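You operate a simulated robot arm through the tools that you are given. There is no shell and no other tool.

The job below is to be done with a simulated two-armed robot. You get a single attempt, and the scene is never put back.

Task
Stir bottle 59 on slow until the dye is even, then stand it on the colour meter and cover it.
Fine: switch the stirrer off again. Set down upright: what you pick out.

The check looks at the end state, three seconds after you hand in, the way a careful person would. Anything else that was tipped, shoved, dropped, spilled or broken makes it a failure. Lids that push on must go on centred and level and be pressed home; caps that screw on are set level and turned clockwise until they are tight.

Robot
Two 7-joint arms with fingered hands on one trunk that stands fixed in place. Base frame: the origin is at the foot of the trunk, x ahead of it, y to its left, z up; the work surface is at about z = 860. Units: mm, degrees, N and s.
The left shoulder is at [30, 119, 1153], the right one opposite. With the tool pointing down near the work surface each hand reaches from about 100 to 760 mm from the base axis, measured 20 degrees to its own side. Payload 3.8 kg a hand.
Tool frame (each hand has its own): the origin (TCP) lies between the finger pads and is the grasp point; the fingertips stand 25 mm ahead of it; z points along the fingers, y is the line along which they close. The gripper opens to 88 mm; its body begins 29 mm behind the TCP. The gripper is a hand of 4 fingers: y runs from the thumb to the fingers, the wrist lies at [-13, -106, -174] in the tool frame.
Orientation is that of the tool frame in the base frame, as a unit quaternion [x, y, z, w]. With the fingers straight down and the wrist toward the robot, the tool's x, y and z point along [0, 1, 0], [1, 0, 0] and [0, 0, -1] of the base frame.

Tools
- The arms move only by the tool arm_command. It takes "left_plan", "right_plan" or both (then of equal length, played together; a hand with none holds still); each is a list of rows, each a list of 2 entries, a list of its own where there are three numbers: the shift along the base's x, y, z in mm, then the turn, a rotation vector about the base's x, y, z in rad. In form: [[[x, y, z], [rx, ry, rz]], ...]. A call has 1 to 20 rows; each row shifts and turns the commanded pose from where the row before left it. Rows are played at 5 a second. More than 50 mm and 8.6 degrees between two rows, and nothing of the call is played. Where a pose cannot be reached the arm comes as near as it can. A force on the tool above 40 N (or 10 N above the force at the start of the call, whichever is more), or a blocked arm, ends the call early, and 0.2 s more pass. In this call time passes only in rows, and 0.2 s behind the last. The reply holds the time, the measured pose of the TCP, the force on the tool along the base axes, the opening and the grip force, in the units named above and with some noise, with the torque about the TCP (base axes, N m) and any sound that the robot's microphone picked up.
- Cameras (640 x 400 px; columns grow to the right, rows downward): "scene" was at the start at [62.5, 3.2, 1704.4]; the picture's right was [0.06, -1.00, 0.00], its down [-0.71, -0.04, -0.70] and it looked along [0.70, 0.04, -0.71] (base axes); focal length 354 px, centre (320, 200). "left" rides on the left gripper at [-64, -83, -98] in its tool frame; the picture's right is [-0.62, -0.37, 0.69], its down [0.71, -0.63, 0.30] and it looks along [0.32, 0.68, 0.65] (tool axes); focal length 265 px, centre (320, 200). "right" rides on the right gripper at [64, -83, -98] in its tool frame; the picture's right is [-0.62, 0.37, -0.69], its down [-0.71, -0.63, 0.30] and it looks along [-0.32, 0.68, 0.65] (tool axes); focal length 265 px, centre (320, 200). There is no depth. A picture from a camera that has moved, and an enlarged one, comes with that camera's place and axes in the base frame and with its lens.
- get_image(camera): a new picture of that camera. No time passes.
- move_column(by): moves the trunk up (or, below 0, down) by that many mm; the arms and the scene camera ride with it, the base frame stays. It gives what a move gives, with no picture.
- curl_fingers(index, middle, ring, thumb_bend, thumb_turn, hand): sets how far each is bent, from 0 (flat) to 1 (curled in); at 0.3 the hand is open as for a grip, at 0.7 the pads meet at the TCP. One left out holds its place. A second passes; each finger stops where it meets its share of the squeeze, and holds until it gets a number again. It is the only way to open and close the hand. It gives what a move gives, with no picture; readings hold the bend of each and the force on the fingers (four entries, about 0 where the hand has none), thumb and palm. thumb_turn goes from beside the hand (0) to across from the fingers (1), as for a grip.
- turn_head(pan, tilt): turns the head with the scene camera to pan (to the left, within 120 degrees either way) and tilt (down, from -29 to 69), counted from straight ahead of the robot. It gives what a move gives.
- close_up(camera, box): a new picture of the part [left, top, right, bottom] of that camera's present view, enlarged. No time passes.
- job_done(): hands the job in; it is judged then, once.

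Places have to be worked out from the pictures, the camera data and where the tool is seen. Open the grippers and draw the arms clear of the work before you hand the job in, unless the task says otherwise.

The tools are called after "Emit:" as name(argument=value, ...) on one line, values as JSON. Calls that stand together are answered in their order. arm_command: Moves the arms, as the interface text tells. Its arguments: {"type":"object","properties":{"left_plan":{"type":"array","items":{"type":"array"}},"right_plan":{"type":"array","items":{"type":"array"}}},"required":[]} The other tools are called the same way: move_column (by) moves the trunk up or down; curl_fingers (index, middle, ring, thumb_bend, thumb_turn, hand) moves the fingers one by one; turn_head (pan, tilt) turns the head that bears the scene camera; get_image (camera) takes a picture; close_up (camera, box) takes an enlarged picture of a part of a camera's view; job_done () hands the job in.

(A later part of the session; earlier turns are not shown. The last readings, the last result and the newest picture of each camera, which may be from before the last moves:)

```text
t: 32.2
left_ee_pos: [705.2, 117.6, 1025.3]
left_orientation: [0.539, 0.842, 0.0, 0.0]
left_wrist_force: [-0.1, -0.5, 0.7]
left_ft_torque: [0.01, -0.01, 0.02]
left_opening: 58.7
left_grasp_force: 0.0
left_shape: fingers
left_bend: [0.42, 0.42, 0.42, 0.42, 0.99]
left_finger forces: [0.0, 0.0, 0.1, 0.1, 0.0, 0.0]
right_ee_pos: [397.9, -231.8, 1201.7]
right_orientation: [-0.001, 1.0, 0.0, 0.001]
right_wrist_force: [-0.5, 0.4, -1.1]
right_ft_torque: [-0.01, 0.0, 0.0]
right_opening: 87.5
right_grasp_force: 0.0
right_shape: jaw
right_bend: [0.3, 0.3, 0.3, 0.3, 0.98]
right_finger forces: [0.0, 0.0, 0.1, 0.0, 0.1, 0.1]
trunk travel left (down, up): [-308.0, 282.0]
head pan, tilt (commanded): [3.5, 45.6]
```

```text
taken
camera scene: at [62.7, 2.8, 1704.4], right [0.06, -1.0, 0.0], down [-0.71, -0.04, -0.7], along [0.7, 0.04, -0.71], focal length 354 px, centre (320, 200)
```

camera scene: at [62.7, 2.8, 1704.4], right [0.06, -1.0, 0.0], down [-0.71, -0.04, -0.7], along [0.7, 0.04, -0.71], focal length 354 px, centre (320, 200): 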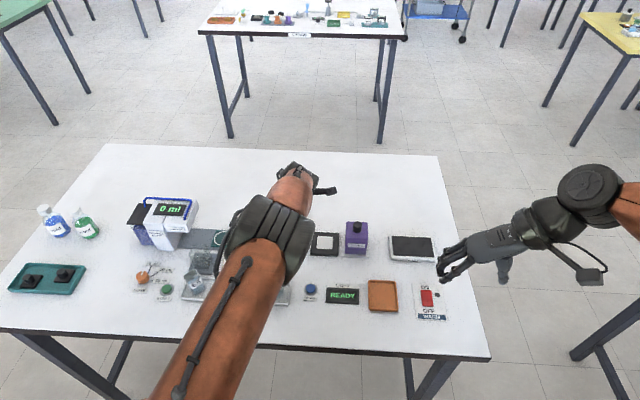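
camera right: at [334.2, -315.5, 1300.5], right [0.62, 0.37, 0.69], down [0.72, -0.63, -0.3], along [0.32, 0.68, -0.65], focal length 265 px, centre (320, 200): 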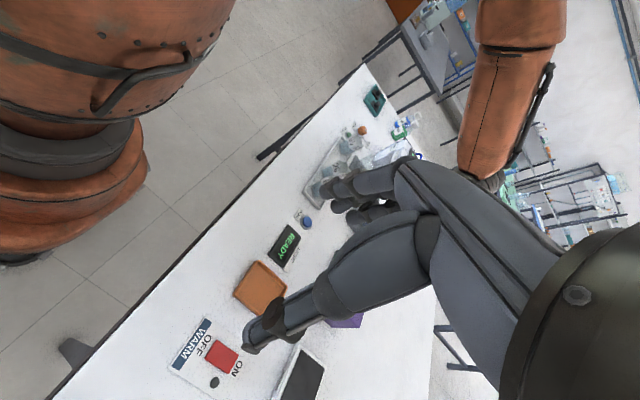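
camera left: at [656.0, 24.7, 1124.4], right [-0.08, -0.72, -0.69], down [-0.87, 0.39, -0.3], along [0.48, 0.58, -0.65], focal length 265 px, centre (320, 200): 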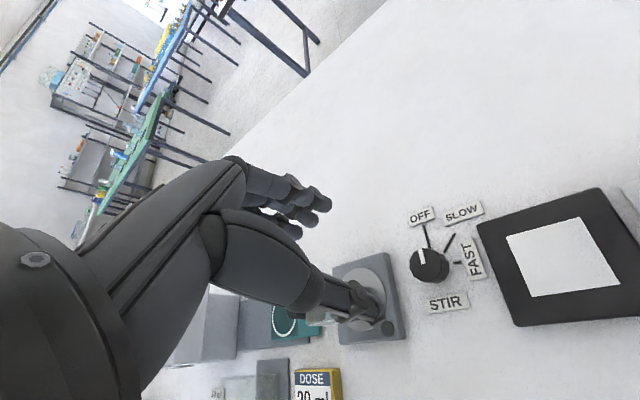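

The hand is at z ≈ 1025 with clear space below for a 100 mm ride. I lower the trunk by 95 mm.

Emit:
move_column(by=-95)

Emit:
get_image(camera="left")

Emit:
get_image(camera="right")

Emit:
get_image(camera="scene")

```text
t: 33.5
left_ee_pos: [705.3, 118.2, 930.5]
left_orientation: [0.54, 0.842, 0.0, 0.0]
left_wrist_force: [0.0, -0.1, -0.6]
left_ft_torque: [0.01, -0.01, -0.03]
left_opening: 58.6
left_grasp_force: 0.2
left_shape: fingers
left_bend: [0.42, 0.42, 0.42, 0.42, 0.99]
left_finger forces: [0.0, 0.1, 0.1, 0.1, 0.0, 0.0]
right_ee_pos: [399.1, -232.4, 1106.5]
right_orientation: [0.0, 1.0, -0.001, 0.0]
right_wrist_force: [-0.2, 0.0, -0.6]
right_ft_torque: [-0.01, 0.03, 0.01]
right_opening: 87.9
right_grasp_force: 0.0
right_shape: jaw
right_bend: [0.3, 0.3, 0.3, 0.3, 0.98]
right_finger forces: [0.0, 0.0, 0.0, 0.0, 0.1, 0.1]
trunk travel left (down, up): [-213.0, 377.0]
head pan, tilt (commanded): [3.5, 45.6]
```

```text
taken
camera left: at [655.9, 24.8, 1029.6], right [-0.07, -0.72, -0.69], down [-0.87, 0.39, -0.3], along [0.49, 0.58, -0.65], focal length 265 px, centre (320, 200)
```

left: 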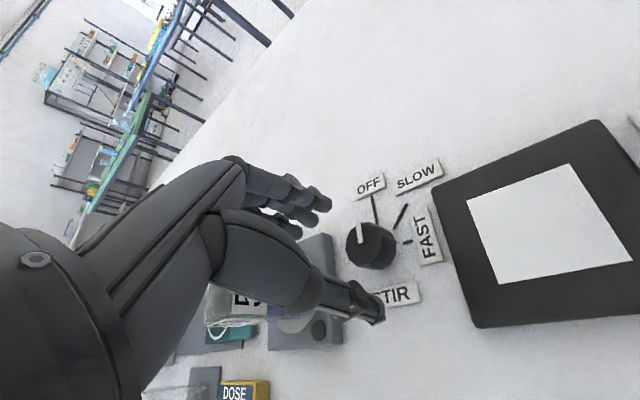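

```text
taken
camera right: at [334.1, -315.3, 1205.7], right [0.62, 0.37, 0.69], down [0.72, -0.63, -0.3], along [0.32, 0.68, -0.65], focal length 265 px, centre (320, 200)
```

right: 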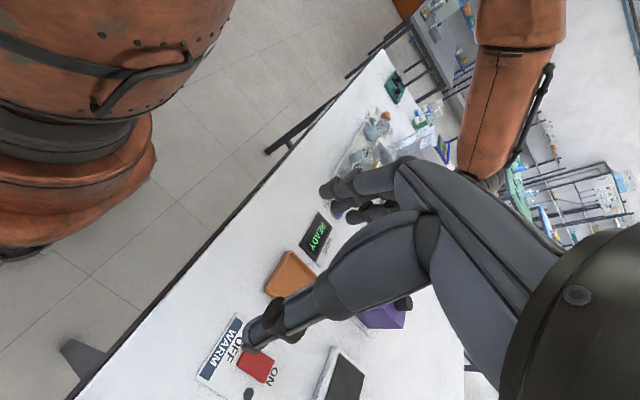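

```text
taken
camera scene: at [62.4, 3.0, 1609.6], right [0.06, -1.0, 0.0], down [-0.71, -0.04, -0.7], along [0.7, 0.04, -0.71], focal length 354 px, centre (320, 200)
```

scene: 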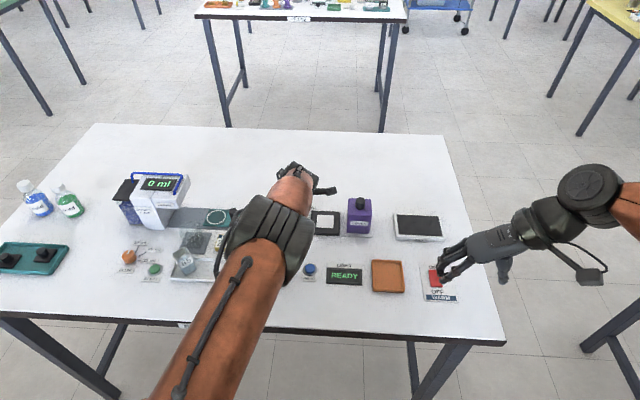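

Now the trunk is lower. I move above the knob again and check alignment from close by.

Emit:
arm_command(left_plan=[[[5, -1, -5], [0, 0, 0]], [[5.5, -1, -5], [0, 0, 0]], [[0, 0, 0], [0, 0, 0]]])

Emit:
close_up(camera="left", box=[300, 180, 420, 320])

Emit:
close_up(camera="left", box=[240, 160, 440, 340])

```text
t: 34.3
left_ee_pos: [717.0, 114.7, 920.7]
left_orientation: [0.54, 0.842, 0.0, 0.0]
left_wrist_force: [-0.4, 0.0, -0.3]
left_ft_torque: [0.0, -0.01, 0.0]
left_opening: 58.6
left_grasp_force: 0.0
left_shape: fingers
left_bend: [0.42, 0.42, 0.42, 0.42, 0.99]
left_finger forces: [0.1, 0.0, 0.0, 0.1, 0.0, 0.0]
right_ee_pos: [398.5, -232.5, 1106.4]
right_orientation: [-0.002, 1.0, 0.0, 0.0]
right_wrist_force: [0.3, -0.2, -0.2]
right_ft_torque: [0.01, 0.01, -0.01]
right_opening: 87.5
right_grasp_force: 0.0
right_shape: jaw
right_bend: [0.3, 0.3, 0.3, 0.3, 0.98]
right_finger forces: [0.0, 0.0, 0.1, 0.0, 0.0, 0.0]
trunk travel left (down, up): [-213.0, 377.0]
head pan, tilt (commanded): [3.5, 45.6]
```

```text
2.86 times, centred on (360, 250) of left
camera zoom: at [666.4, 21.5, 1020.2], right [-0.08, -0.72, -0.69], down [-0.87, 0.39, -0.3], along [0.49, 0.58, -0.65], focal length 758 px, centre (206, 57)
```

zoom: 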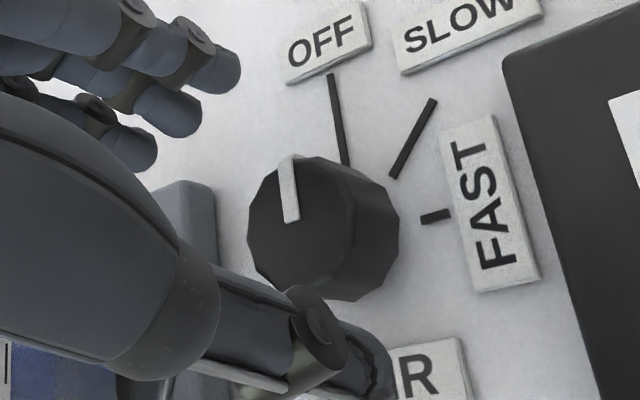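

```text
2.22 times, centred on (340, 250) of left
camera zoom: at [666.4, 21.5, 1020.2], right [-0.08, -0.72, -0.69], down [-0.87, 0.39, -0.3], along [0.49, 0.58, -0.65], focal length 590 px, centre (276, 89)
```

zoom: 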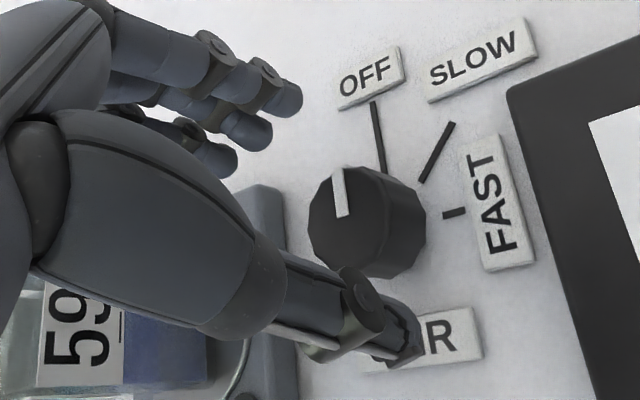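

Relative to the TCP the knob axis appears near (-2, +3) mm. I correct by (-1.8, +2.7) and go down in steps to z ≈ 893.

Emit:
arm_command(left_plan=[[[-1.8, 2.7, -6], [0, 0, 0]], [[0, 0, -8], [0, 0, 0]], [[0, 0, -8], [0, 0, 0]], [[0, 0, -5], [0, 0, 0]], [[0, 0, 0], [0, 0, 0]]])

Emit:
close_up(camera="left", box=[240, 160, 440, 340])

Emit:
close_up(camera="scene", box=[230, 150, 350, 240])

```text
t: 35.5
left_ee_pos: [713.9, 119.8, 892.1]
left_orientation: [0.539, 0.842, 0.0, 0.0]
left_wrist_force: [0.5, -0.1, -0.4]
left_ft_torque: [0.01, -0.01, 0.01]
left_opening: 58.7
left_grasp_force: 0.1
left_shape: fingers
left_bend: [0.42, 0.42, 0.42, 0.42, 0.99]
left_finger forces: [0.0, 0.0, 0.0, 0.0, 0.0, 0.0]
right_ee_pos: [397.8, -232.3, 1106.7]
right_orientation: [0.0, 1.0, 0.0, 0.0]
right_wrist_force: [-0.7, 0.3, 0.0]
right_ft_torque: [0.03, 0.02, 0.01]
right_opening: 88.0
right_grasp_force: 0.1
right_shape: jaw
right_bend: [0.3, 0.3, 0.3, 0.3, 0.98]
right_finger forces: [0.0, 0.0, 0.0, 0.0, 0.1, 0.0]
trunk travel left (down, up): [-213.0, 377.0]
head pan, tilt (commanded): [3.5, 45.6]
```

```text
2.22 times, centred on (340, 250) of left
camera zoom: at [665.4, 25.3, 992.4], right [-0.07, -0.72, -0.69], down [-0.87, 0.39, -0.3], along [0.49, 0.58, -0.65], focal length 590 px, centre (276, 89)
```

zoom: 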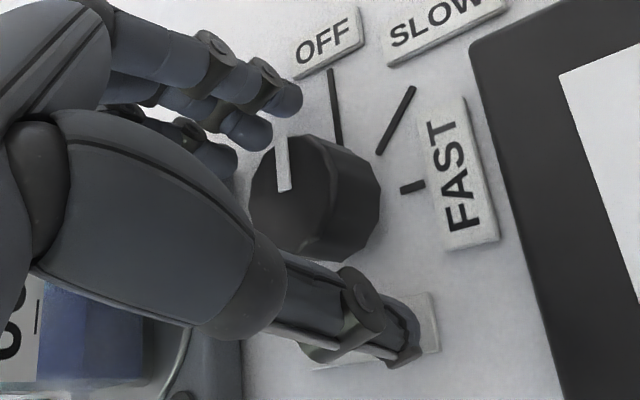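

```text
4.44 times, centred on (290, 195) of scene
camera zoom: at [62.6, 2.9, 1609.4], right [0.06, -1.0, 0.0], down [-0.71, -0.04, -0.7], along [0.7, 0.04, -0.71], focal length 1572 px, centre (453, 222)
```

zoom: 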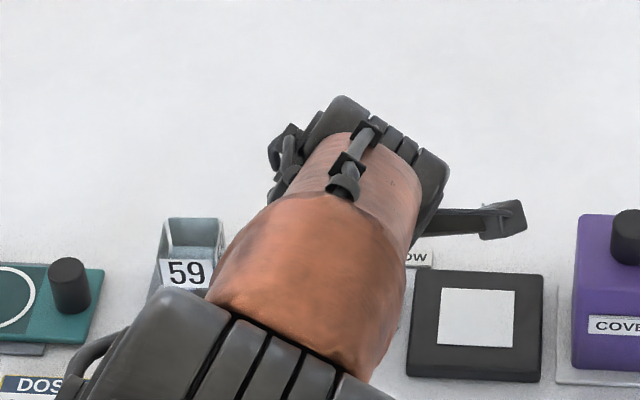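

The knob's top centre now coincides with the expected spot under the TCP. I lower 3 mm more and close on the knob.

Emit:
arm_command(left_plan=[[[0, 0, -3], [0, 0, 0]], [[0, 0, 0], [0, 0, 0]]])

Emit:
curl_fingers(hand="left", index=0.52, middle=0.52, ring=0.52, thumb_bend=0.52)

Emit:
close_up(camera="left", box=[240, 160, 440, 340])

```text
t: 36.1
left_ee_pos: [714.7, 117.9, 890.2]
left_orientation: [0.54, 0.842, -0.001, 0.0]
left_wrist_force: [0.1, -0.1, 0.1]
left_ft_torque: [0.01, 0.03, -0.01]
left_opening: 58.6
left_grasp_force: 0.0
left_shape: fingers
left_bend: [0.42, 0.42, 0.42, 0.42, 0.99]
left_finger forces: [0.0, 0.1, 0.0, 0.0, 0.1, 0.0]
right_ee_pos: [398.2, -231.3, 1105.6]
right_orientation: [-0.001, 1.0, 0.0, 0.0]
right_wrist_force: [0.1, 0.2, -0.5]
right_ft_torque: [0.0, 0.0, 0.01]
right_opening: 87.6
right_grasp_force: 0.1
right_shape: jaw
right_bend: [0.3, 0.3, 0.3, 0.3, 0.98]
right_finger forces: [0.0, 0.0, 0.0, 0.0, 0.0, 0.1]
trunk travel left (down, up): [-213.0, 377.0]
head pan, tilt (commanded): [3.5, 45.6]
```

```text
t: 37.1
left_ee_pos: [715.2, 118.3, 889.2]
left_orientation: [0.54, 0.842, -0.001, 0.0]
left_wrist_force: [0.2, 0.4, 0.5]
left_ft_torque: [-0.01, -0.02, 0.0]
left_opening: 37.7
left_grasp_force: 0.1
left_shape: fingers
left_bend: [0.52, 0.52, 0.52, 0.52, 1.0]
left_finger forces: [0.1, 0.0, 0.0, 0.0, 0.0, 0.0]
right_ee_pos: [398.2, -232.9, 1106.2]
right_orientation: [-0.001, 1.0, 0.0, 0.0]
right_wrist_force: [0.1, 0.0, 0.1]
right_ft_torque: [0.03, 0.02, -0.02]
right_opening: 87.8
right_grasp_force: 0.1
right_shape: jaw
right_bend: [0.3, 0.3, 0.3, 0.3, 0.98]
right_finger forces: [0.1, 0.0, 0.0, 0.0, 0.1, 0.0]
trunk travel left (down, up): [-213.0, 377.0]
head pan, tilt (commanded): [3.5, 45.6]
```

```text
2.22 times, centred on (340, 250) of left
camera zoom: at [665.6, 25.2, 989.1], right [-0.08, -0.72, -0.69], down [-0.87, 0.39, -0.3], along [0.49, 0.58, -0.65], focal length 590 px, centre (276, 89)
```

zoom: 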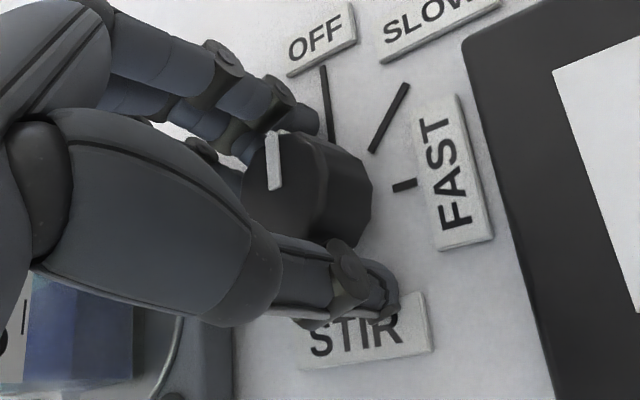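

The fingers lie around the knob without touching yet. I close until they grip it.

Emit:
curl_fingers(hand="left", index=0.57, middle=0.57, ring=0.57, thumb_bend=0.57)

Emit:
curl_fingers(hand="left", index=0.62, middle=0.64, ring=0.62, thumb_bend=0.63)

Emit:
close_up(camera="left", box=[240, 160, 440, 340])

```text
t: 38.1
left_ee_pos: [715.0, 118.0, 889.9]
left_orientation: [0.541, 0.841, 0.0, 0.0]
left_wrist_force: [0.3, -0.4, 0.2]
left_ft_torque: [0.04, -0.02, 0.02]
left_opening: 28.8
left_grasp_force: 0.0
left_shape: fingers
left_bend: [0.56, 0.56, 0.56, 0.56, 1.0]
left_finger forces: [0.0, 0.1, 0.0, 0.0, 0.0, 0.0]
right_ee_pos: [398.7, -232.0, 1105.7]
right_orientation: [-0.002, 1.0, 0.0, 0.0]
right_wrist_force: [-0.5, -0.4, -0.4]
right_ft_torque: [0.0, -0.04, 0.02]
right_opening: 88.0
right_grasp_force: 0.0
right_shape: jaw
right_bend: [0.3, 0.3, 0.3, 0.3, 0.98]
right_finger forces: [0.1, 0.1, 0.0, 0.0, 0.0, 0.1]
trunk travel left (down, up): [-213.0, 377.0]
head pan, tilt (commanded): [3.5, 45.6]
```

```text
t: 39.1
left_ee_pos: [715.6, 118.8, 890.0]
left_orientation: [0.539, 0.842, -0.001, 0.0]
left_wrist_force: [0.1, -0.1, 0.0]
left_ft_torque: [0.0, -0.01, -0.03]
left_opening: 23.3
left_grasp_force: 3.0
left_shape: fingers
left_bend: [0.59, 0.61, 0.62, 0.58, 1.0]
left_finger forces: [1.7, 2.0, 0.0, 0.0, 3.5, 0.0]
right_ee_pos: [398.5, -230.1, 1107.1]
right_orientation: [-0.001, 1.0, 0.0, 0.0]
right_wrist_force: [0.3, 0.6, 1.3]
right_ft_torque: [0.01, 0.0, 0.02]
right_opening: 87.9
right_grasp_force: 0.1
right_shape: jaw
right_bend: [0.3, 0.3, 0.3, 0.3, 0.98]
right_finger forces: [0.0, 0.1, 0.0, 0.0, 0.0, 0.1]
trunk travel left (down, up): [-213.0, 377.0]
head pan, tilt (commanded): [3.5, 45.6]
```

```text
2.22 times, centred on (340, 250) of left
camera zoom: at [665.6, 25.2, 989.0], right [-0.08, -0.72, -0.69], down [-0.87, 0.39, -0.3], along [0.49, 0.58, -0.65], focal length 590 px, centre (276, 89)
```

zoom: 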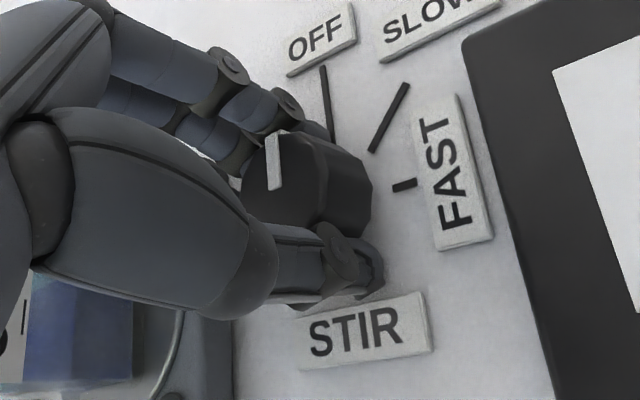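

Index, middle and thumb hold the knob at about 3 N. I firm up the grip and turn clockwise the first 20° to see the knob follow.

Emit:
curl_fingers(hand="left", index=0.68, middle=0.7, ring=0.62, thumb_bend=0.69)

Emit:
arm_command(left_plan=[[[0, 0, 0], [0, 0, -0.08]], [[0, 0, 0], [0, 0, -0.09]], [[0, 0, 0], [0, 0, -0.09]], [[0, 0, 0], [0, 0, -0.09]], [[0, 0, 0], [0, 0, 0]]])

Emit:
close_up(camera="left", box=[240, 160, 440, 340])

```text
t: 40.1
left_ee_pos: [714.7, 119.4, 890.2]
left_orientation: [0.54, 0.842, -0.001, 0.0]
left_wrist_force: [2.6, 1.4, -0.4]
left_ft_torque: [0.05, -0.08, -0.01]
left_opening: 22.0
left_grasp_force: 9.1
left_shape: fingers
left_bend: [0.6, 0.63, 0.62, 0.6, 1.0]
left_finger forces: [5.0, 5.5, 0.1, 0.0, 7.2, 0.0]
right_ee_pos: [398.5, -231.5, 1106.4]
right_orientation: [-0.001, 1.0, 0.0, 0.0]
right_wrist_force: [-0.1, 0.2, 0.8]
right_ft_torque: [0.01, -0.02, -0.02]
right_opening: 87.9
right_grasp_force: 0.0
right_shape: jaw
right_bend: [0.3, 0.3, 0.3, 0.3, 0.98]
right_finger forces: [0.1, 0.0, 0.1, 0.1, 0.0, 0.1]
trunk travel left (down, up): [-213.0, 377.0]
head pan, tilt (commanded): [3.5, 45.6]
```

```text
t: 41.3
left_ee_pos: [715.5, 117.7, 890.4]
left_orientation: [0.678, 0.735, 0.0, 0.0]
left_wrist_force: [3.6, 2.9, 1.3]
left_ft_torque: [0.1, -0.12, 0.01]
left_opening: 22.1
left_grasp_force: 9.5
left_shape: fingers
left_bend: [0.6, 0.64, 0.62, 0.6, 1.0]
left_finger forces: [5.3, 6.1, 0.0, 0.0, 7.3, 0.1]
right_ee_pos: [399.2, -232.7, 1105.5]
right_orientation: [-0.001, 1.0, -0.001, -0.001]
right_wrist_force: [-1.0, 0.5, -0.2]
right_ft_torque: [-0.02, 0.02, -0.01]
right_opening: 87.5
right_grasp_force: 0.2
right_shape: jaw
right_bend: [0.3, 0.3, 0.3, 0.3, 0.98]
right_finger forces: [0.1, 0.1, 0.0, 0.0, 0.1, 0.0]
trunk travel left (down, up): [-213.0, 377.0]
head pan, tilt (commanded): [3.5, 45.6]
```

```text
2.22 times, centred on (340, 250) of left
camera zoom: at [636.9, 47.6, 989.0], right [-0.32, -0.65, -0.69], down [-0.69, 0.66, -0.3], along [0.66, 0.38, -0.65], focal length 590 px, centre (276, 89)
```

zoom: 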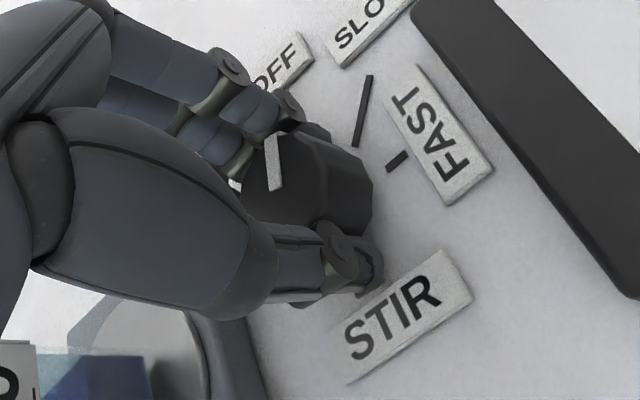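

The pointer turns with the hand (about 20° so far, pointer between OFF and SLOW). I turn a further 12° and check the clearance to bottle 59.

Emit:
arm_command(left_plan=[[[0, 0, 0], [0, 0, -0.07]], [[0, 0, 0], [0, 0, -0.07]], [[0, 0, 0], [0, 0, -0.07]], [[0, 0, 0], [0, 0, 0]]])

Emit:
close_up(camera="left", box=[240, 160, 440, 340])

Emit:
get_image(camera="left")

Emit:
close_up(camera="scene", box=[230, 150, 350, 240])

```text
t: 42.3
left_ee_pos: [714.3, 118.5, 889.1]
left_orientation: [0.751, 0.66, 0.0, 0.0]
left_wrist_force: [5.9, 2.2, 0.4]
left_ft_torque: [0.08, -0.16, 0.05]
left_opening: 22.3
left_grasp_force: 9.6
left_shape: fingers
left_bend: [0.6, 0.63, 0.62, 0.6, 1.0]
left_finger forces: [5.8, 6.7, 0.1, 0.0, 6.7, 0.0]
right_ee_pos: [398.7, -230.9, 1107.2]
right_orientation: [0.0, 1.0, -0.001, -0.001]
right_wrist_force: [0.1, -0.3, -0.9]
right_ft_torque: [-0.02, 0.01, 0.02]
right_opening: 88.1
right_grasp_force: 0.1
right_shape: jaw
right_bend: [0.3, 0.3, 0.3, 0.3, 0.98]
right_finger forces: [0.0, 0.0, 0.1, 0.0, 0.0, 0.0]
trunk travel left (down, up): [-213.0, 377.0]
head pan, tilt (commanded): [3.5, 45.6]
```

```text
2.22 times, centred on (340, 250) of left
camera zoom: at [623.6, 64.8, 989.0], right [-0.44, -0.57, -0.69], down [-0.53, 0.79, -0.3], along [0.72, 0.23, -0.65], focal length 590 px, centre (276, 89)
```

zoom: 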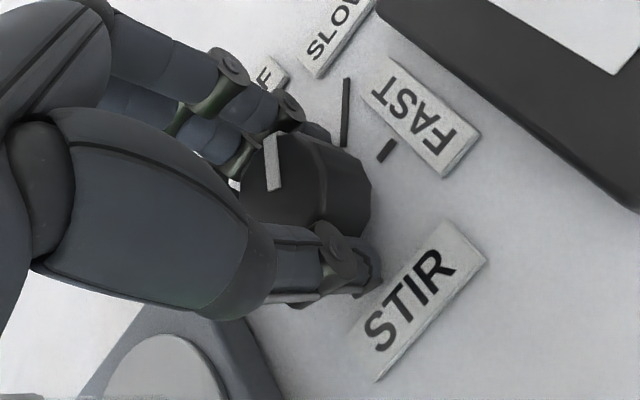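

```text
taken
camera left: at [623.6, 64.8, 989.0], right [-0.44, -0.57, -0.69], down [-0.53, 0.79, -0.3], along [0.72, 0.23, -0.65], focal length 265 px, centre (320, 200)
```

left: 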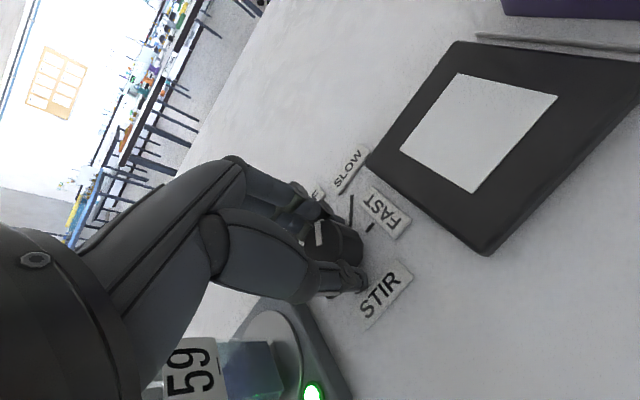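

```text
4.44 times, centred on (290, 195) of scene
camera zoom: at [63.5, 3.2, 1609.4], right [0.06, -1.0, 0.0], down [-0.71, -0.04, -0.7], along [0.7, 0.04, -0.71], focal length 1572 px, centre (453, 222)
```

zoom: 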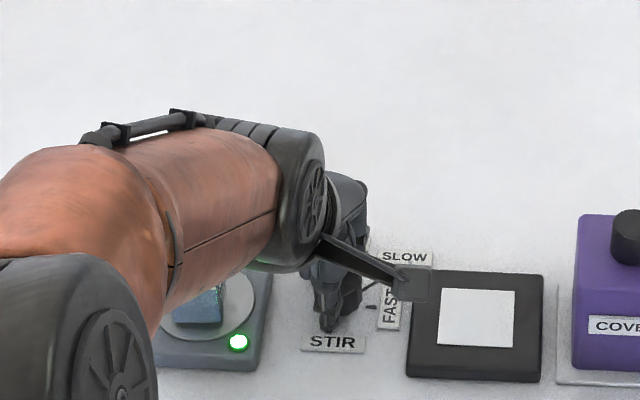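

The stirrer's green lamp has lit and nothing touches the bottle. I turn the last 13° so the pointer stands squarely on SLOW.

Emit:
arm_command(left_plan=[[[0, 0, 0], [0, 0, -0.06]], [[0, 0, 0], [0, 0, -0.06]], [[0, 0, 0], [0, 0, -0.06]], [[0, 0, 0], [0, 0, -0.04]], [[0, 0, 0], [0, 0, 0]]])

Emit:
close_up(camera="left", box=[240, 160, 440, 340])

Emit:
close_up(camera="scene", box=[230, 150, 350, 240])

```text
t: 43.5
left_ee_pos: [715.0, 119.3, 888.5]
left_orientation: [0.819, 0.573, 0.001, 0.0]
left_wrist_force: [5.8, -1.0, 1.1]
left_ft_torque: [-0.02, -0.14, 0.05]
left_opening: 22.0
left_grasp_force: 9.4
left_shape: fingers
left_bend: [0.59, 0.63, 0.62, 0.61, 1.0]
left_finger forces: [6.3, 6.5, 0.0, 0.0, 6.0, 0.0]
right_ee_pos: [399.6, -231.0, 1105.6]
right_orientation: [-0.001, 1.0, 0.0, -0.001]
right_wrist_force: [0.8, -0.2, 0.1]
right_ft_torque: [0.0, -0.01, 0.02]
right_opening: 87.7
right_grasp_force: 0.0
right_shape: jaw
right_bend: [0.3, 0.3, 0.3, 0.3, 0.98]
right_finger forces: [0.0, 0.0, 0.0, 0.1, 0.0, 0.0]
trunk travel left (down, up): [-213.0, 377.0]
head pan, tilt (commanded): [3.5, 45.6]
```

```text
2.22 times, centred on (340, 250) of left
camera zoom: at [613.8, 86.4, 989.1], right [-0.56, -0.46, -0.69], down [-0.35, 0.89, -0.3], along [0.75, 0.07, -0.65], focal length 590 px, centre (276, 89)
```

zoom: 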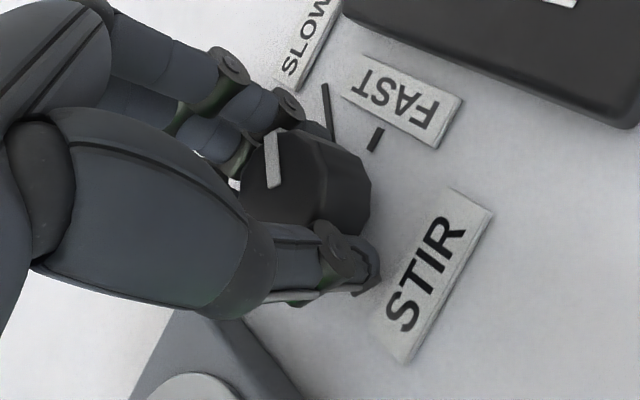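

```text
4.44 times, centred on (290, 195) of scene
camera zoom: at [63.5, 2.7, 1609.4], right [0.06, -1.0, 0.0], down [-0.71, -0.04, -0.7], along [0.7, 0.04, -0.71], focal length 1572 px, centre (453, 222)
```

zoom: 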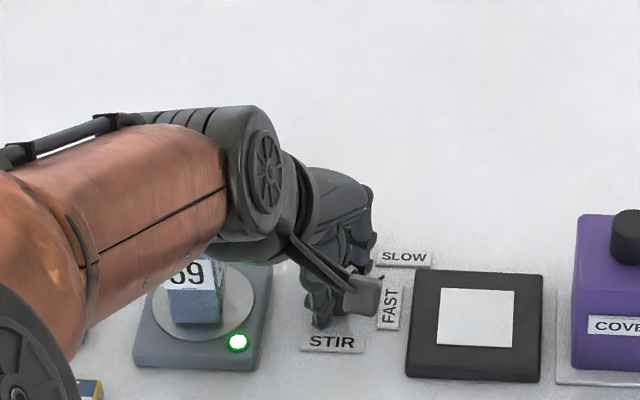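

The pointer lies right on the SLOW tick and the green lamp is on. I keep hold of the knob and let the stirrer run, watching the liquid.

Emit:
close_up(camera="scene", box=[255, 205, 300, 235])

Emit:
arm_command(left_plan=[[[0, 0, 0], [0, 0, 0]], [[0, 0, 0], [0, 0, 0]], [[0, 0, 0], [0, 0, 0]], [[0, 0, 0], [0, 0, 0]], [[0, 0, 0], [0, 0, 0]], [[0, 0, 0], [0, 0, 0]], [[0, 0, 0], [0, 0, 0]], [[0, 0, 0], [0, 0, 0]], [[0, 0, 0], [0, 0, 0]], [[0, 0, 0], [0, 0, 0]], [[0, 0, 0], [0, 0, 0]], [[0, 0, 0], [0, 0, 0]], [[0, 0, 0], [0, 0, 0]], [[0, 0, 0], [0, 0, 0]], [[0, 0, 0], [0, 0, 0]], [[0, 0, 0], [0, 0, 0]], [[0, 0, 0], [0, 0, 0]], [[0, 0, 0], [0, 0, 0]], [[0, 0, 0], [0, 0, 0]], [[0, 0, 0], [0, 0, 0]]])

Emit:
close_up(camera="scene", box=[255, 205, 300, 235])

Emit:
get_image(camera="scene")

```text
13.33 times, centred on (278, 220) of scene
camera zoom: at [63.5, 2.7, 1609.4], right [0.06, -1.0, 0.0], down [-0.71, -0.04, -0.7], along [0.7, 0.04, -0.71], focal length 4715 px, centre (887, -67)
```

zoom: 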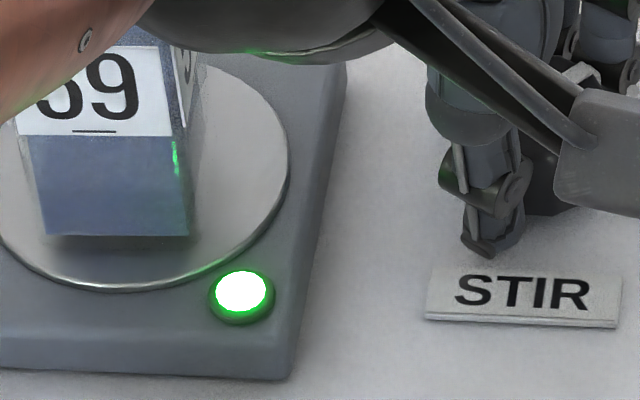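

```text
t: 47.7
left_ee_pos: [715.8, 119.2, 889.6]
left_orientation: [0.819, 0.574, 0.0, 0.0]
left_wrist_force: [5.6, -2.6, 0.7]
left_ft_torque: [-0.07, -0.18, 0.01]
left_opening: 21.9
left_grasp_force: 9.2
left_shape: fingers
left_bend: [0.59, 0.63, 0.62, 0.61, 1.0]
left_finger forces: [6.5, 6.2, 0.1, 0.0, 5.9, 0.0]
right_ee_pos: [399.9, -231.5, 1106.7]
right_orientation: [-0.001, 1.0, 0.0, 0.0]
right_wrist_force: [-0.8, -0.2, 0.4]
right_ft_torque: [-0.02, -0.06, -0.03]
right_opening: 87.9
right_grasp_force: 0.1
right_shape: jaw
right_bend: [0.3, 0.3, 0.3, 0.3, 0.98]
right_finger forces: [0.1, 0.0, 0.0, 0.0, 0.0, 0.1]
trunk travel left (down, up): [-213.0, 377.0]
head pan, tilt (commanded): [3.5, 45.6]
```

```text
13.33 times, centred on (278, 220) of scene
camera zoom: at [63.5, 2.6, 1609.4], right [0.06, -1.0, 0.0], down [-0.71, -0.04, -0.7], along [0.7, 0.04, -0.71], focal length 4715 px, centre (887, -67)
```

zoom: 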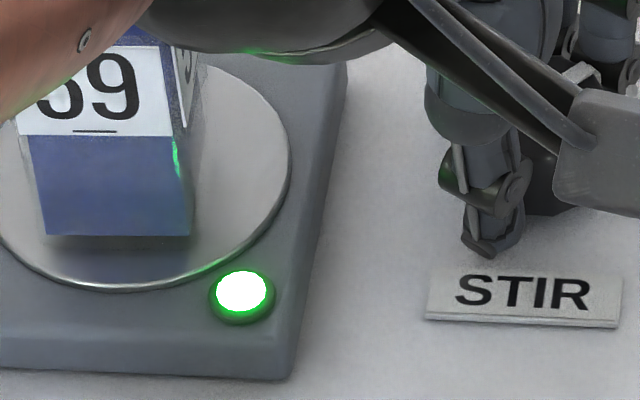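

```text
taken
camera scene: at [63.5, 2.6, 1609.4], right [0.06, -1.0, 0.0], down [-0.71, -0.04, -0.7], along [0.7, 0.04, -0.71], focal length 354 px, centre (320, 200)
```

scene: 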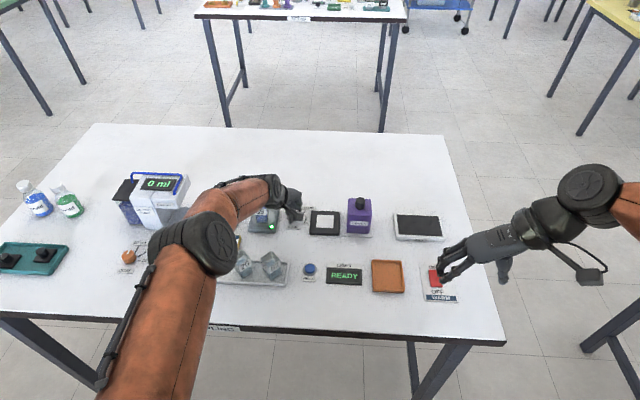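

The visible part is turning bluer, so the dye is spreading. I turn the right hand 30° so its camera can watch the bottle while the stirring goes on.

Emit:
arm_command(right_plan=[[[0, 0, 0], [0, 0, -0.1]], [[0, 0, 0], [0, 0, -0.1]], [[0, 0, 0], [0, 0, -0.1]], [[0, 0, 0], [0, 0, -0.1]], [[0, 0, 0], [0, 0, -0.12]], [[0, 0, 0], [0, 0, 0]], [[0, 0, 0], [0, 0, 0]], [[0, 0, 0], [0, 0, 0]], [[0, 0, 0], [0, 0, 0]], [[0, 0, 0], [0, 0, 0]]])

Emit:
get_image(camera="right")

Emit:
close_up(camera="right", box=[320, 80, 400, 140])

Emit:
close_up(camera="scene", box=[255, 205, 300, 235])

```text
t: 49.9
left_ee_pos: [714.6, 118.8, 889.2]
left_orientation: [0.819, 0.574, 0.0, 0.001]
left_wrist_force: [6.1, -1.1, 1.1]
left_ft_torque: [-0.03, -0.18, -0.03]
left_opening: 21.8
left_grasp_force: 9.6
left_shape: fingers
left_bend: [0.59, 0.63, 0.62, 0.61, 1.0]
left_finger forces: [6.0, 6.1, 0.0, 0.0, 6.3, 0.1]
right_ee_pos: [399.4, -231.1, 1107.4]
right_orientation: [0.256, 0.967, 0.0, -0.001]
right_wrist_force: [-0.1, -0.7, -0.4]
right_ft_torque: [0.02, 0.02, 0.03]
right_opening: 87.5
right_grasp_force: 0.0
right_shape: jaw
right_bend: [0.3, 0.3, 0.3, 0.3, 0.98]
right_finger forces: [0.0, 0.1, 0.0, 0.0, 0.0, 0.0]
trunk travel left (down, up): [-213.0, 377.0]
head pan, tilt (commanded): [3.5, 45.6]
```

```text
taken
camera right: at [302.0, -272.1, 1205.2], right [0.72, 0.01, 0.69], down [0.31, -0.9, -0.31], along [0.62, 0.43, -0.65], focal length 265 px, centre (320, 200)
```

right: 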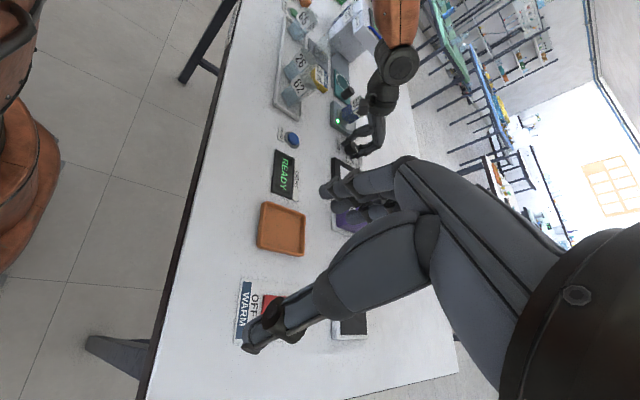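

```text
6.67 times, centred on (360, 110) of right
camera zoom: at [302.0, -272.1, 1205.2], right [0.72, 0.01, 0.69], down [0.31, -0.9, -0.31], along [0.62, 0.43, -0.65], focal length 1769 px, centre (53, 800)
```

zoom: 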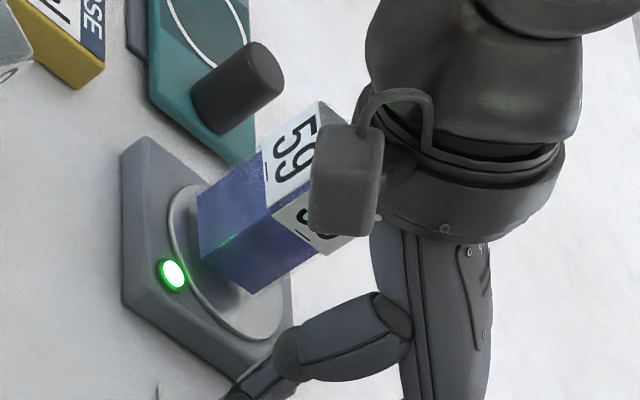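

```text
13.33 times, centred on (278, 220) of scene
camera zoom: at [63.4, 2.7, 1609.4], right [0.06, -1.0, 0.0], down [-0.71, -0.04, -0.7], along [0.7, 0.04, -0.71], focal length 4715 px, centre (887, -67)
```

zoom: 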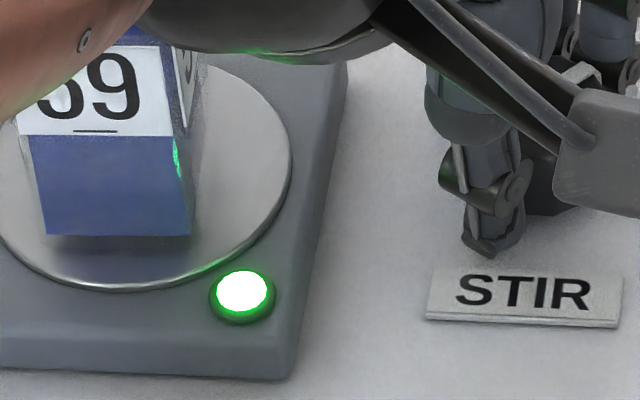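

The dye now reaches above the label as well. I let it stir another 8 s to be sure it is even.

Emit:
arm_command(left_plan=[[[0, 0, 0], [0, 0, 0]], [[0, 0, 0], [0, 0, 0]], [[0, 0, 0], [0, 0, 0]], [[0, 0, 0], [0, 0, 0]], [[0, 0, 0], [0, 0, 0]], [[0, 0, 0], [0, 0, 0]], [[0, 0, 0], [0, 0, 0]], [[0, 0, 0], [0, 0, 0]], [[0, 0, 0], [0, 0, 0]], [[0, 0, 0], [0, 0, 0]], [[0, 0, 0], [0, 0, 0]], [[0, 0, 0], [0, 0, 0]], [[0, 0, 0], [0, 0, 0]], [[0, 0, 0], [0, 0, 0]], [[0, 0, 0], [0, 0, 0]], [[0, 0, 0], [0, 0, 0]], [[0, 0, 0], [0, 0, 0]], [[0, 0, 0], [0, 0, 0]], [[0, 0, 0], [0, 0, 0]], [[0, 0, 0], [0, 0, 0]]])

Emit:
close_up(camera="right", box=[330, 80, 380, 130])

Emit:
arm_command(left_plan=[[[0, 0, 0], [0, 0, 0]], [[0, 0, 0], [0, 0, 0]], [[0, 0, 0], [0, 0, 0]], [[0, 0, 0], [0, 0, 0]], [[0, 0, 0], [0, 0, 0]], [[0, 0, 0], [0, 0, 0]], [[0, 0, 0], [0, 0, 0]], [[0, 0, 0], [0, 0, 0]], [[0, 0, 0], [0, 0, 0]], [[0, 0, 0], [0, 0, 0]], [[0, 0, 0], [0, 0, 0]], [[0, 0, 0], [0, 0, 0]], [[0, 0, 0], [0, 0, 0]], [[0, 0, 0], [0, 0, 0]], [[0, 0, 0], [0, 0, 0]], [[0, 0, 0], [0, 0, 0]], [[0, 0, 0], [0, 0, 0]], [[0, 0, 0], [0, 0, 0]], [[0, 0, 0], [0, 0, 0]], [[0, 0, 0], [0, 0, 0]]])

Emit:
close_up(camera="right", box=[330, 80, 380, 130])

Emit:
close_up(camera="scene", box=[255, 205, 300, 235])

```text
t: 54.1
left_ee_pos: [715.3, 119.3, 889.0]
left_orientation: [0.819, 0.574, 0.001, 0.0]
left_wrist_force: [4.9, -1.2, 0.5]
left_ft_torque: [-0.02, -0.16, 0.03]
left_opening: 22.1
left_grasp_force: 9.6
left_shape: fingers
left_bend: [0.59, 0.63, 0.62, 0.61, 1.0]
left_finger forces: [6.0, 6.3, 0.0, 0.1, 6.4, 0.1]
right_ee_pos: [399.5, -232.0, 1106.3]
right_orientation: [0.256, 0.967, 0.0, -0.001]
right_wrist_force: [-0.2, 0.0, -0.3]
right_ft_torque: [-0.03, -0.01, 0.02]
right_opening: 87.9
right_grasp_force: 0.1
right_shape: jaw
right_bend: [0.3, 0.3, 0.3, 0.3, 0.98]
right_finger forces: [0.0, 0.1, 0.0, 0.1, 0.0, 0.1]
trunk travel left (down, up): [-213.0, 377.0]
head pan, tilt (commanded): [3.5, 45.6]
```

```text
8.00 times, centred on (355, 105) of right
camera zoom: at [302.0, -272.1, 1205.2], right [0.72, 0.01, 0.69], down [0.31, -0.9, -0.31], along [0.62, 0.43, -0.65], focal length 2123 px, centre (40, 960)
```

zoom: 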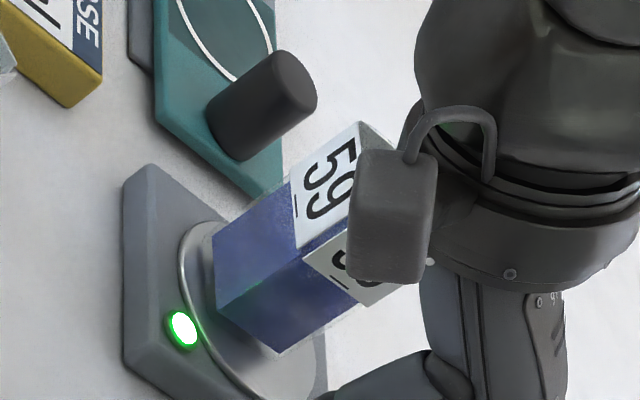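

```text
t: 58.3
left_ee_pos: [715.1, 118.8, 889.0]
left_orientation: [0.819, 0.574, 0.0, 0.0]
left_wrist_force: [5.8, -1.7, 0.6]
left_ft_torque: [-0.01, -0.17, -0.02]
left_opening: 22.0
left_grasp_force: 9.2
left_shape: fingers
left_bend: [0.59, 0.63, 0.62, 0.61, 1.0]
left_finger forces: [6.0, 6.2, 0.1, 0.0, 6.3, 0.1]
right_ee_pos: [399.4, -231.4, 1106.0]
right_orientation: [0.256, 0.967, 0.0, -0.001]
right_wrist_force: [-1.0, 0.0, -0.9]
right_ft_torque: [0.02, -0.01, -0.03]
right_opening: 87.8
right_grasp_force: 0.0
right_shape: jaw
right_bend: [0.3, 0.3, 0.3, 0.3, 0.98]
right_finger forces: [0.0, 0.1, 0.0, 0.1, 0.0, 0.0]
trunk travel left (down, up): [-213.0, 377.0]
head pan, tilt (commanded): [3.5, 45.6]
```

```text
8.00 times, centred on (355, 105) of right
camera zoom: at [302.0, -272.1, 1205.2], right [0.72, 0.01, 0.69], down [0.31, -0.9, -0.31], along [0.62, 0.43, -0.65], focal length 2123 px, centre (40, 960)
```

zoom: 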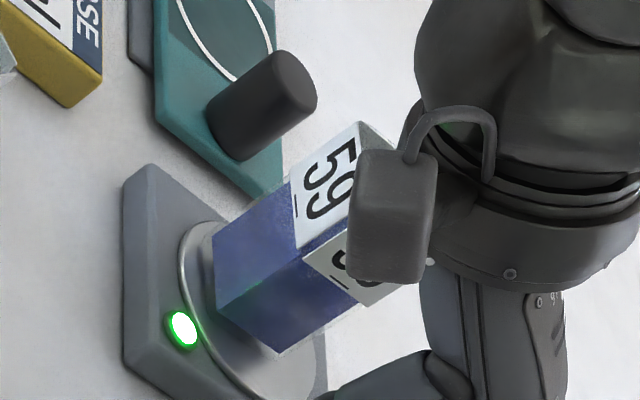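

```text
13.33 times, centred on (278, 220) of scene
camera zoom: at [63.4, 2.7, 1609.4], right [0.06, -1.0, 0.0], down [-0.71, -0.04, -0.7], along [0.7, 0.04, -0.71], focal length 4715 px, centre (887, -67)
```

zoom: 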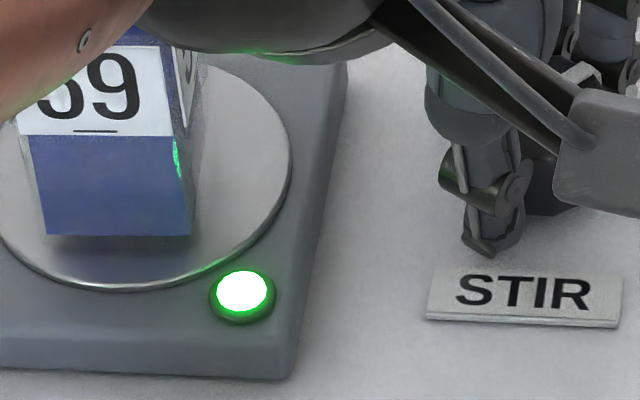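

Between the last pictures the colour no longer changes. I give it four more seconds, then turn the knob back counter-clockwise by the same 45° to OFF.

Emit:
arm_command(left_plan=[[[0, 0, 0], [0, 0, 0]], [[0, 0, 0], [0, 0, 0]], [[0, 0, 0], [0, 0, 0]], [[0, 0, 0], [0, 0, 0]], [[0, 0, 0], [0, 0, 0]], [[0, 0, 0], [0, 0, 0]], [[0, 0, 0], [0, 0, 0]], [[0, 0, 0], [0, 0, 0]], [[0, 0, 0], [0, 0, 0]], [[0, 0, 0], [0, 0, 0]], [[0, 0, 0], [0, 0, 0]], [[0, 0, 0], [0, 0, 0]], [[0, 0, 0], [0, 0, 0]], [[0, 0, 0], [0, 0, 0]], [[0, 0, 0], [0, 0, 0]], [[0, 0, 0], [0, 0, 0]], [[0, 0, 0], [0, 0, 0]], [[0, 0, 0], [0, 0, 0]], [[0, 0, 0], [0, 0, 0]], [[0, 0, 0], [0, 0, 0]]])

Emit:
arm_command(left_plan=[[[0, 0, 0], [0, 0, 0.06]], [[0, 0, 0], [0, 0, 0.09]], [[0, 0, 0], [0, 0, 0.09]], [[0, 0, 0], [0, 0, 0.09]], [[0, 0, 0], [0, 0, 0.09]], [[0, 0, 0], [0, 0, 0.09]], [[0, 0, 0], [0, 0, 0.09]], [[0, 0, 0], [0, 0, 0.09]], [[0, 0, 0], [0, 0, 0.094]], [[0, 0, 0], [0, 0, 0]]])

Emit:
close_up(camera="left", box=[240, 160, 440, 340])

Emit:
close_up(camera="right", box=[320, 80, 400, 140])

Emit:
close_up(camera="scene", box=[230, 150, 350, 240])

```text
t: 62.5
left_ee_pos: [714.9, 118.7, 888.1]
left_orientation: [0.819, 0.574, 0.0, 0.0]
left_wrist_force: [5.6, -1.5, 1.3]
left_ft_torque: [-0.03, -0.13, -0.01]
left_opening: 22.0
left_grasp_force: 9.6
left_shape: fingers
left_bend: [0.59, 0.63, 0.62, 0.61, 1.0]
left_finger forces: [6.2, 6.2, 0.0, 0.0, 6.4, 0.1]
right_ee_pos: [400.1, -231.5, 1107.2]
right_orientation: [0.256, 0.967, 0.0, -0.002]
right_wrist_force: [-1.1, -0.2, 0.6]
right_ft_torque: [-0.03, 0.02, 0.01]
right_opening: 87.8
right_grasp_force: 0.2
right_shape: jaw
right_bend: [0.3, 0.3, 0.3, 0.3, 0.98]
right_finger forces: [0.1, 0.0, 0.0, 0.0, 0.1, 0.0]
trunk travel left (down, up): [-213.0, 377.0]
head pan, tilt (commanded): [3.5, 45.6]
```

```text
t: 64.7
left_ee_pos: [714.3, 118.6, 889.0]
left_orientation: [0.537, 0.844, 0.001, -0.001]
left_wrist_force: [2.4, 0.6, -0.3]
left_ft_torque: [0.02, -0.07, -0.03]
left_opening: 21.9
left_grasp_force: 8.4
left_shape: fingers
left_bend: [0.59, 0.64, 0.62, 0.61, 1.0]
left_finger forces: [5.5, 5.0, 0.1, 0.0, 7.3, 0.1]
right_ee_pos: [399.4, -231.3, 1105.3]
right_orientation: [0.256, 0.967, 0.0, -0.001]
right_wrist_force: [-0.3, -0.8, 0.7]
right_ft_torque: [-0.02, 0.0, 0.0]
right_opening: 87.8
right_grasp_force: 0.0
right_shape: jaw
right_bend: [0.3, 0.3, 0.3, 0.3, 0.98]
right_finger forces: [0.0, 0.1, 0.0, 0.0, 0.0, 0.0]
trunk travel left (down, up): [-213.0, 377.0]
head pan, tilt (commanded): [3.5, 45.6]
```

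```text
2.22 times, centred on (340, 250) of left
camera zoom: at [665.3, 25.8, 989.3], right [-0.07, -0.72, -0.69], down [-0.87, 0.38, -0.3], along [0.48, 0.58, -0.65], focal length 590 px, centre (276, 89)
```

zoom: 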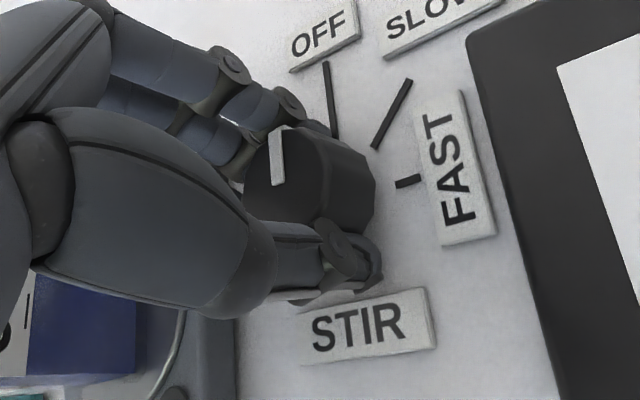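

```text
6.67 times, centred on (360, 110) of right
camera zoom: at [301.8, -271.7, 1205.3], right [0.72, 0.01, 0.69], down [0.31, -0.9, -0.3], along [0.62, 0.43, -0.65], focal length 1769 px, centre (53, 800)
```

zoom: 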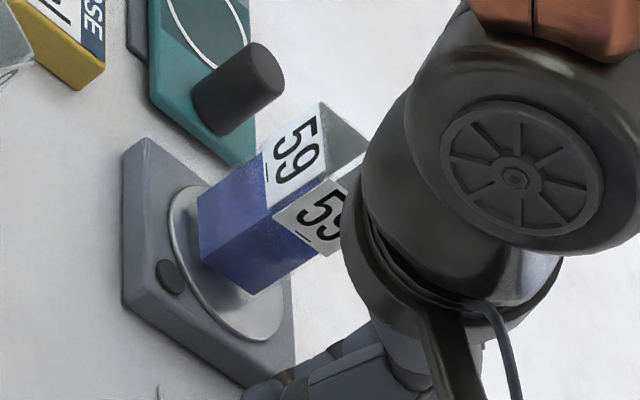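

```text
4.44 times, centred on (290, 195) of scene
camera zoom: at [63.1, 3.2, 1609.4], right [0.06, -1.0, 0.0], down [-0.71, -0.04, -0.7], along [0.7, 0.04, -0.71], focal length 1572 px, centre (453, 222)
```

zoom: 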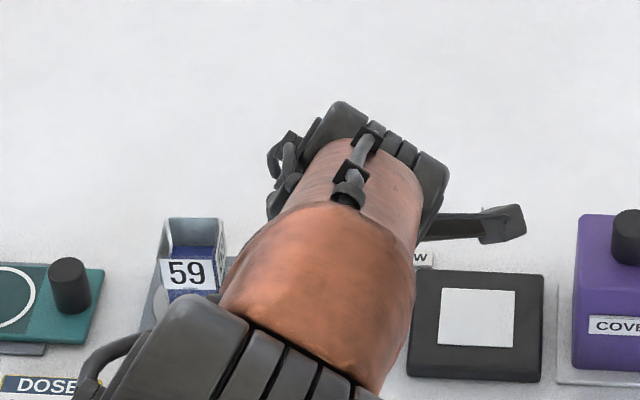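

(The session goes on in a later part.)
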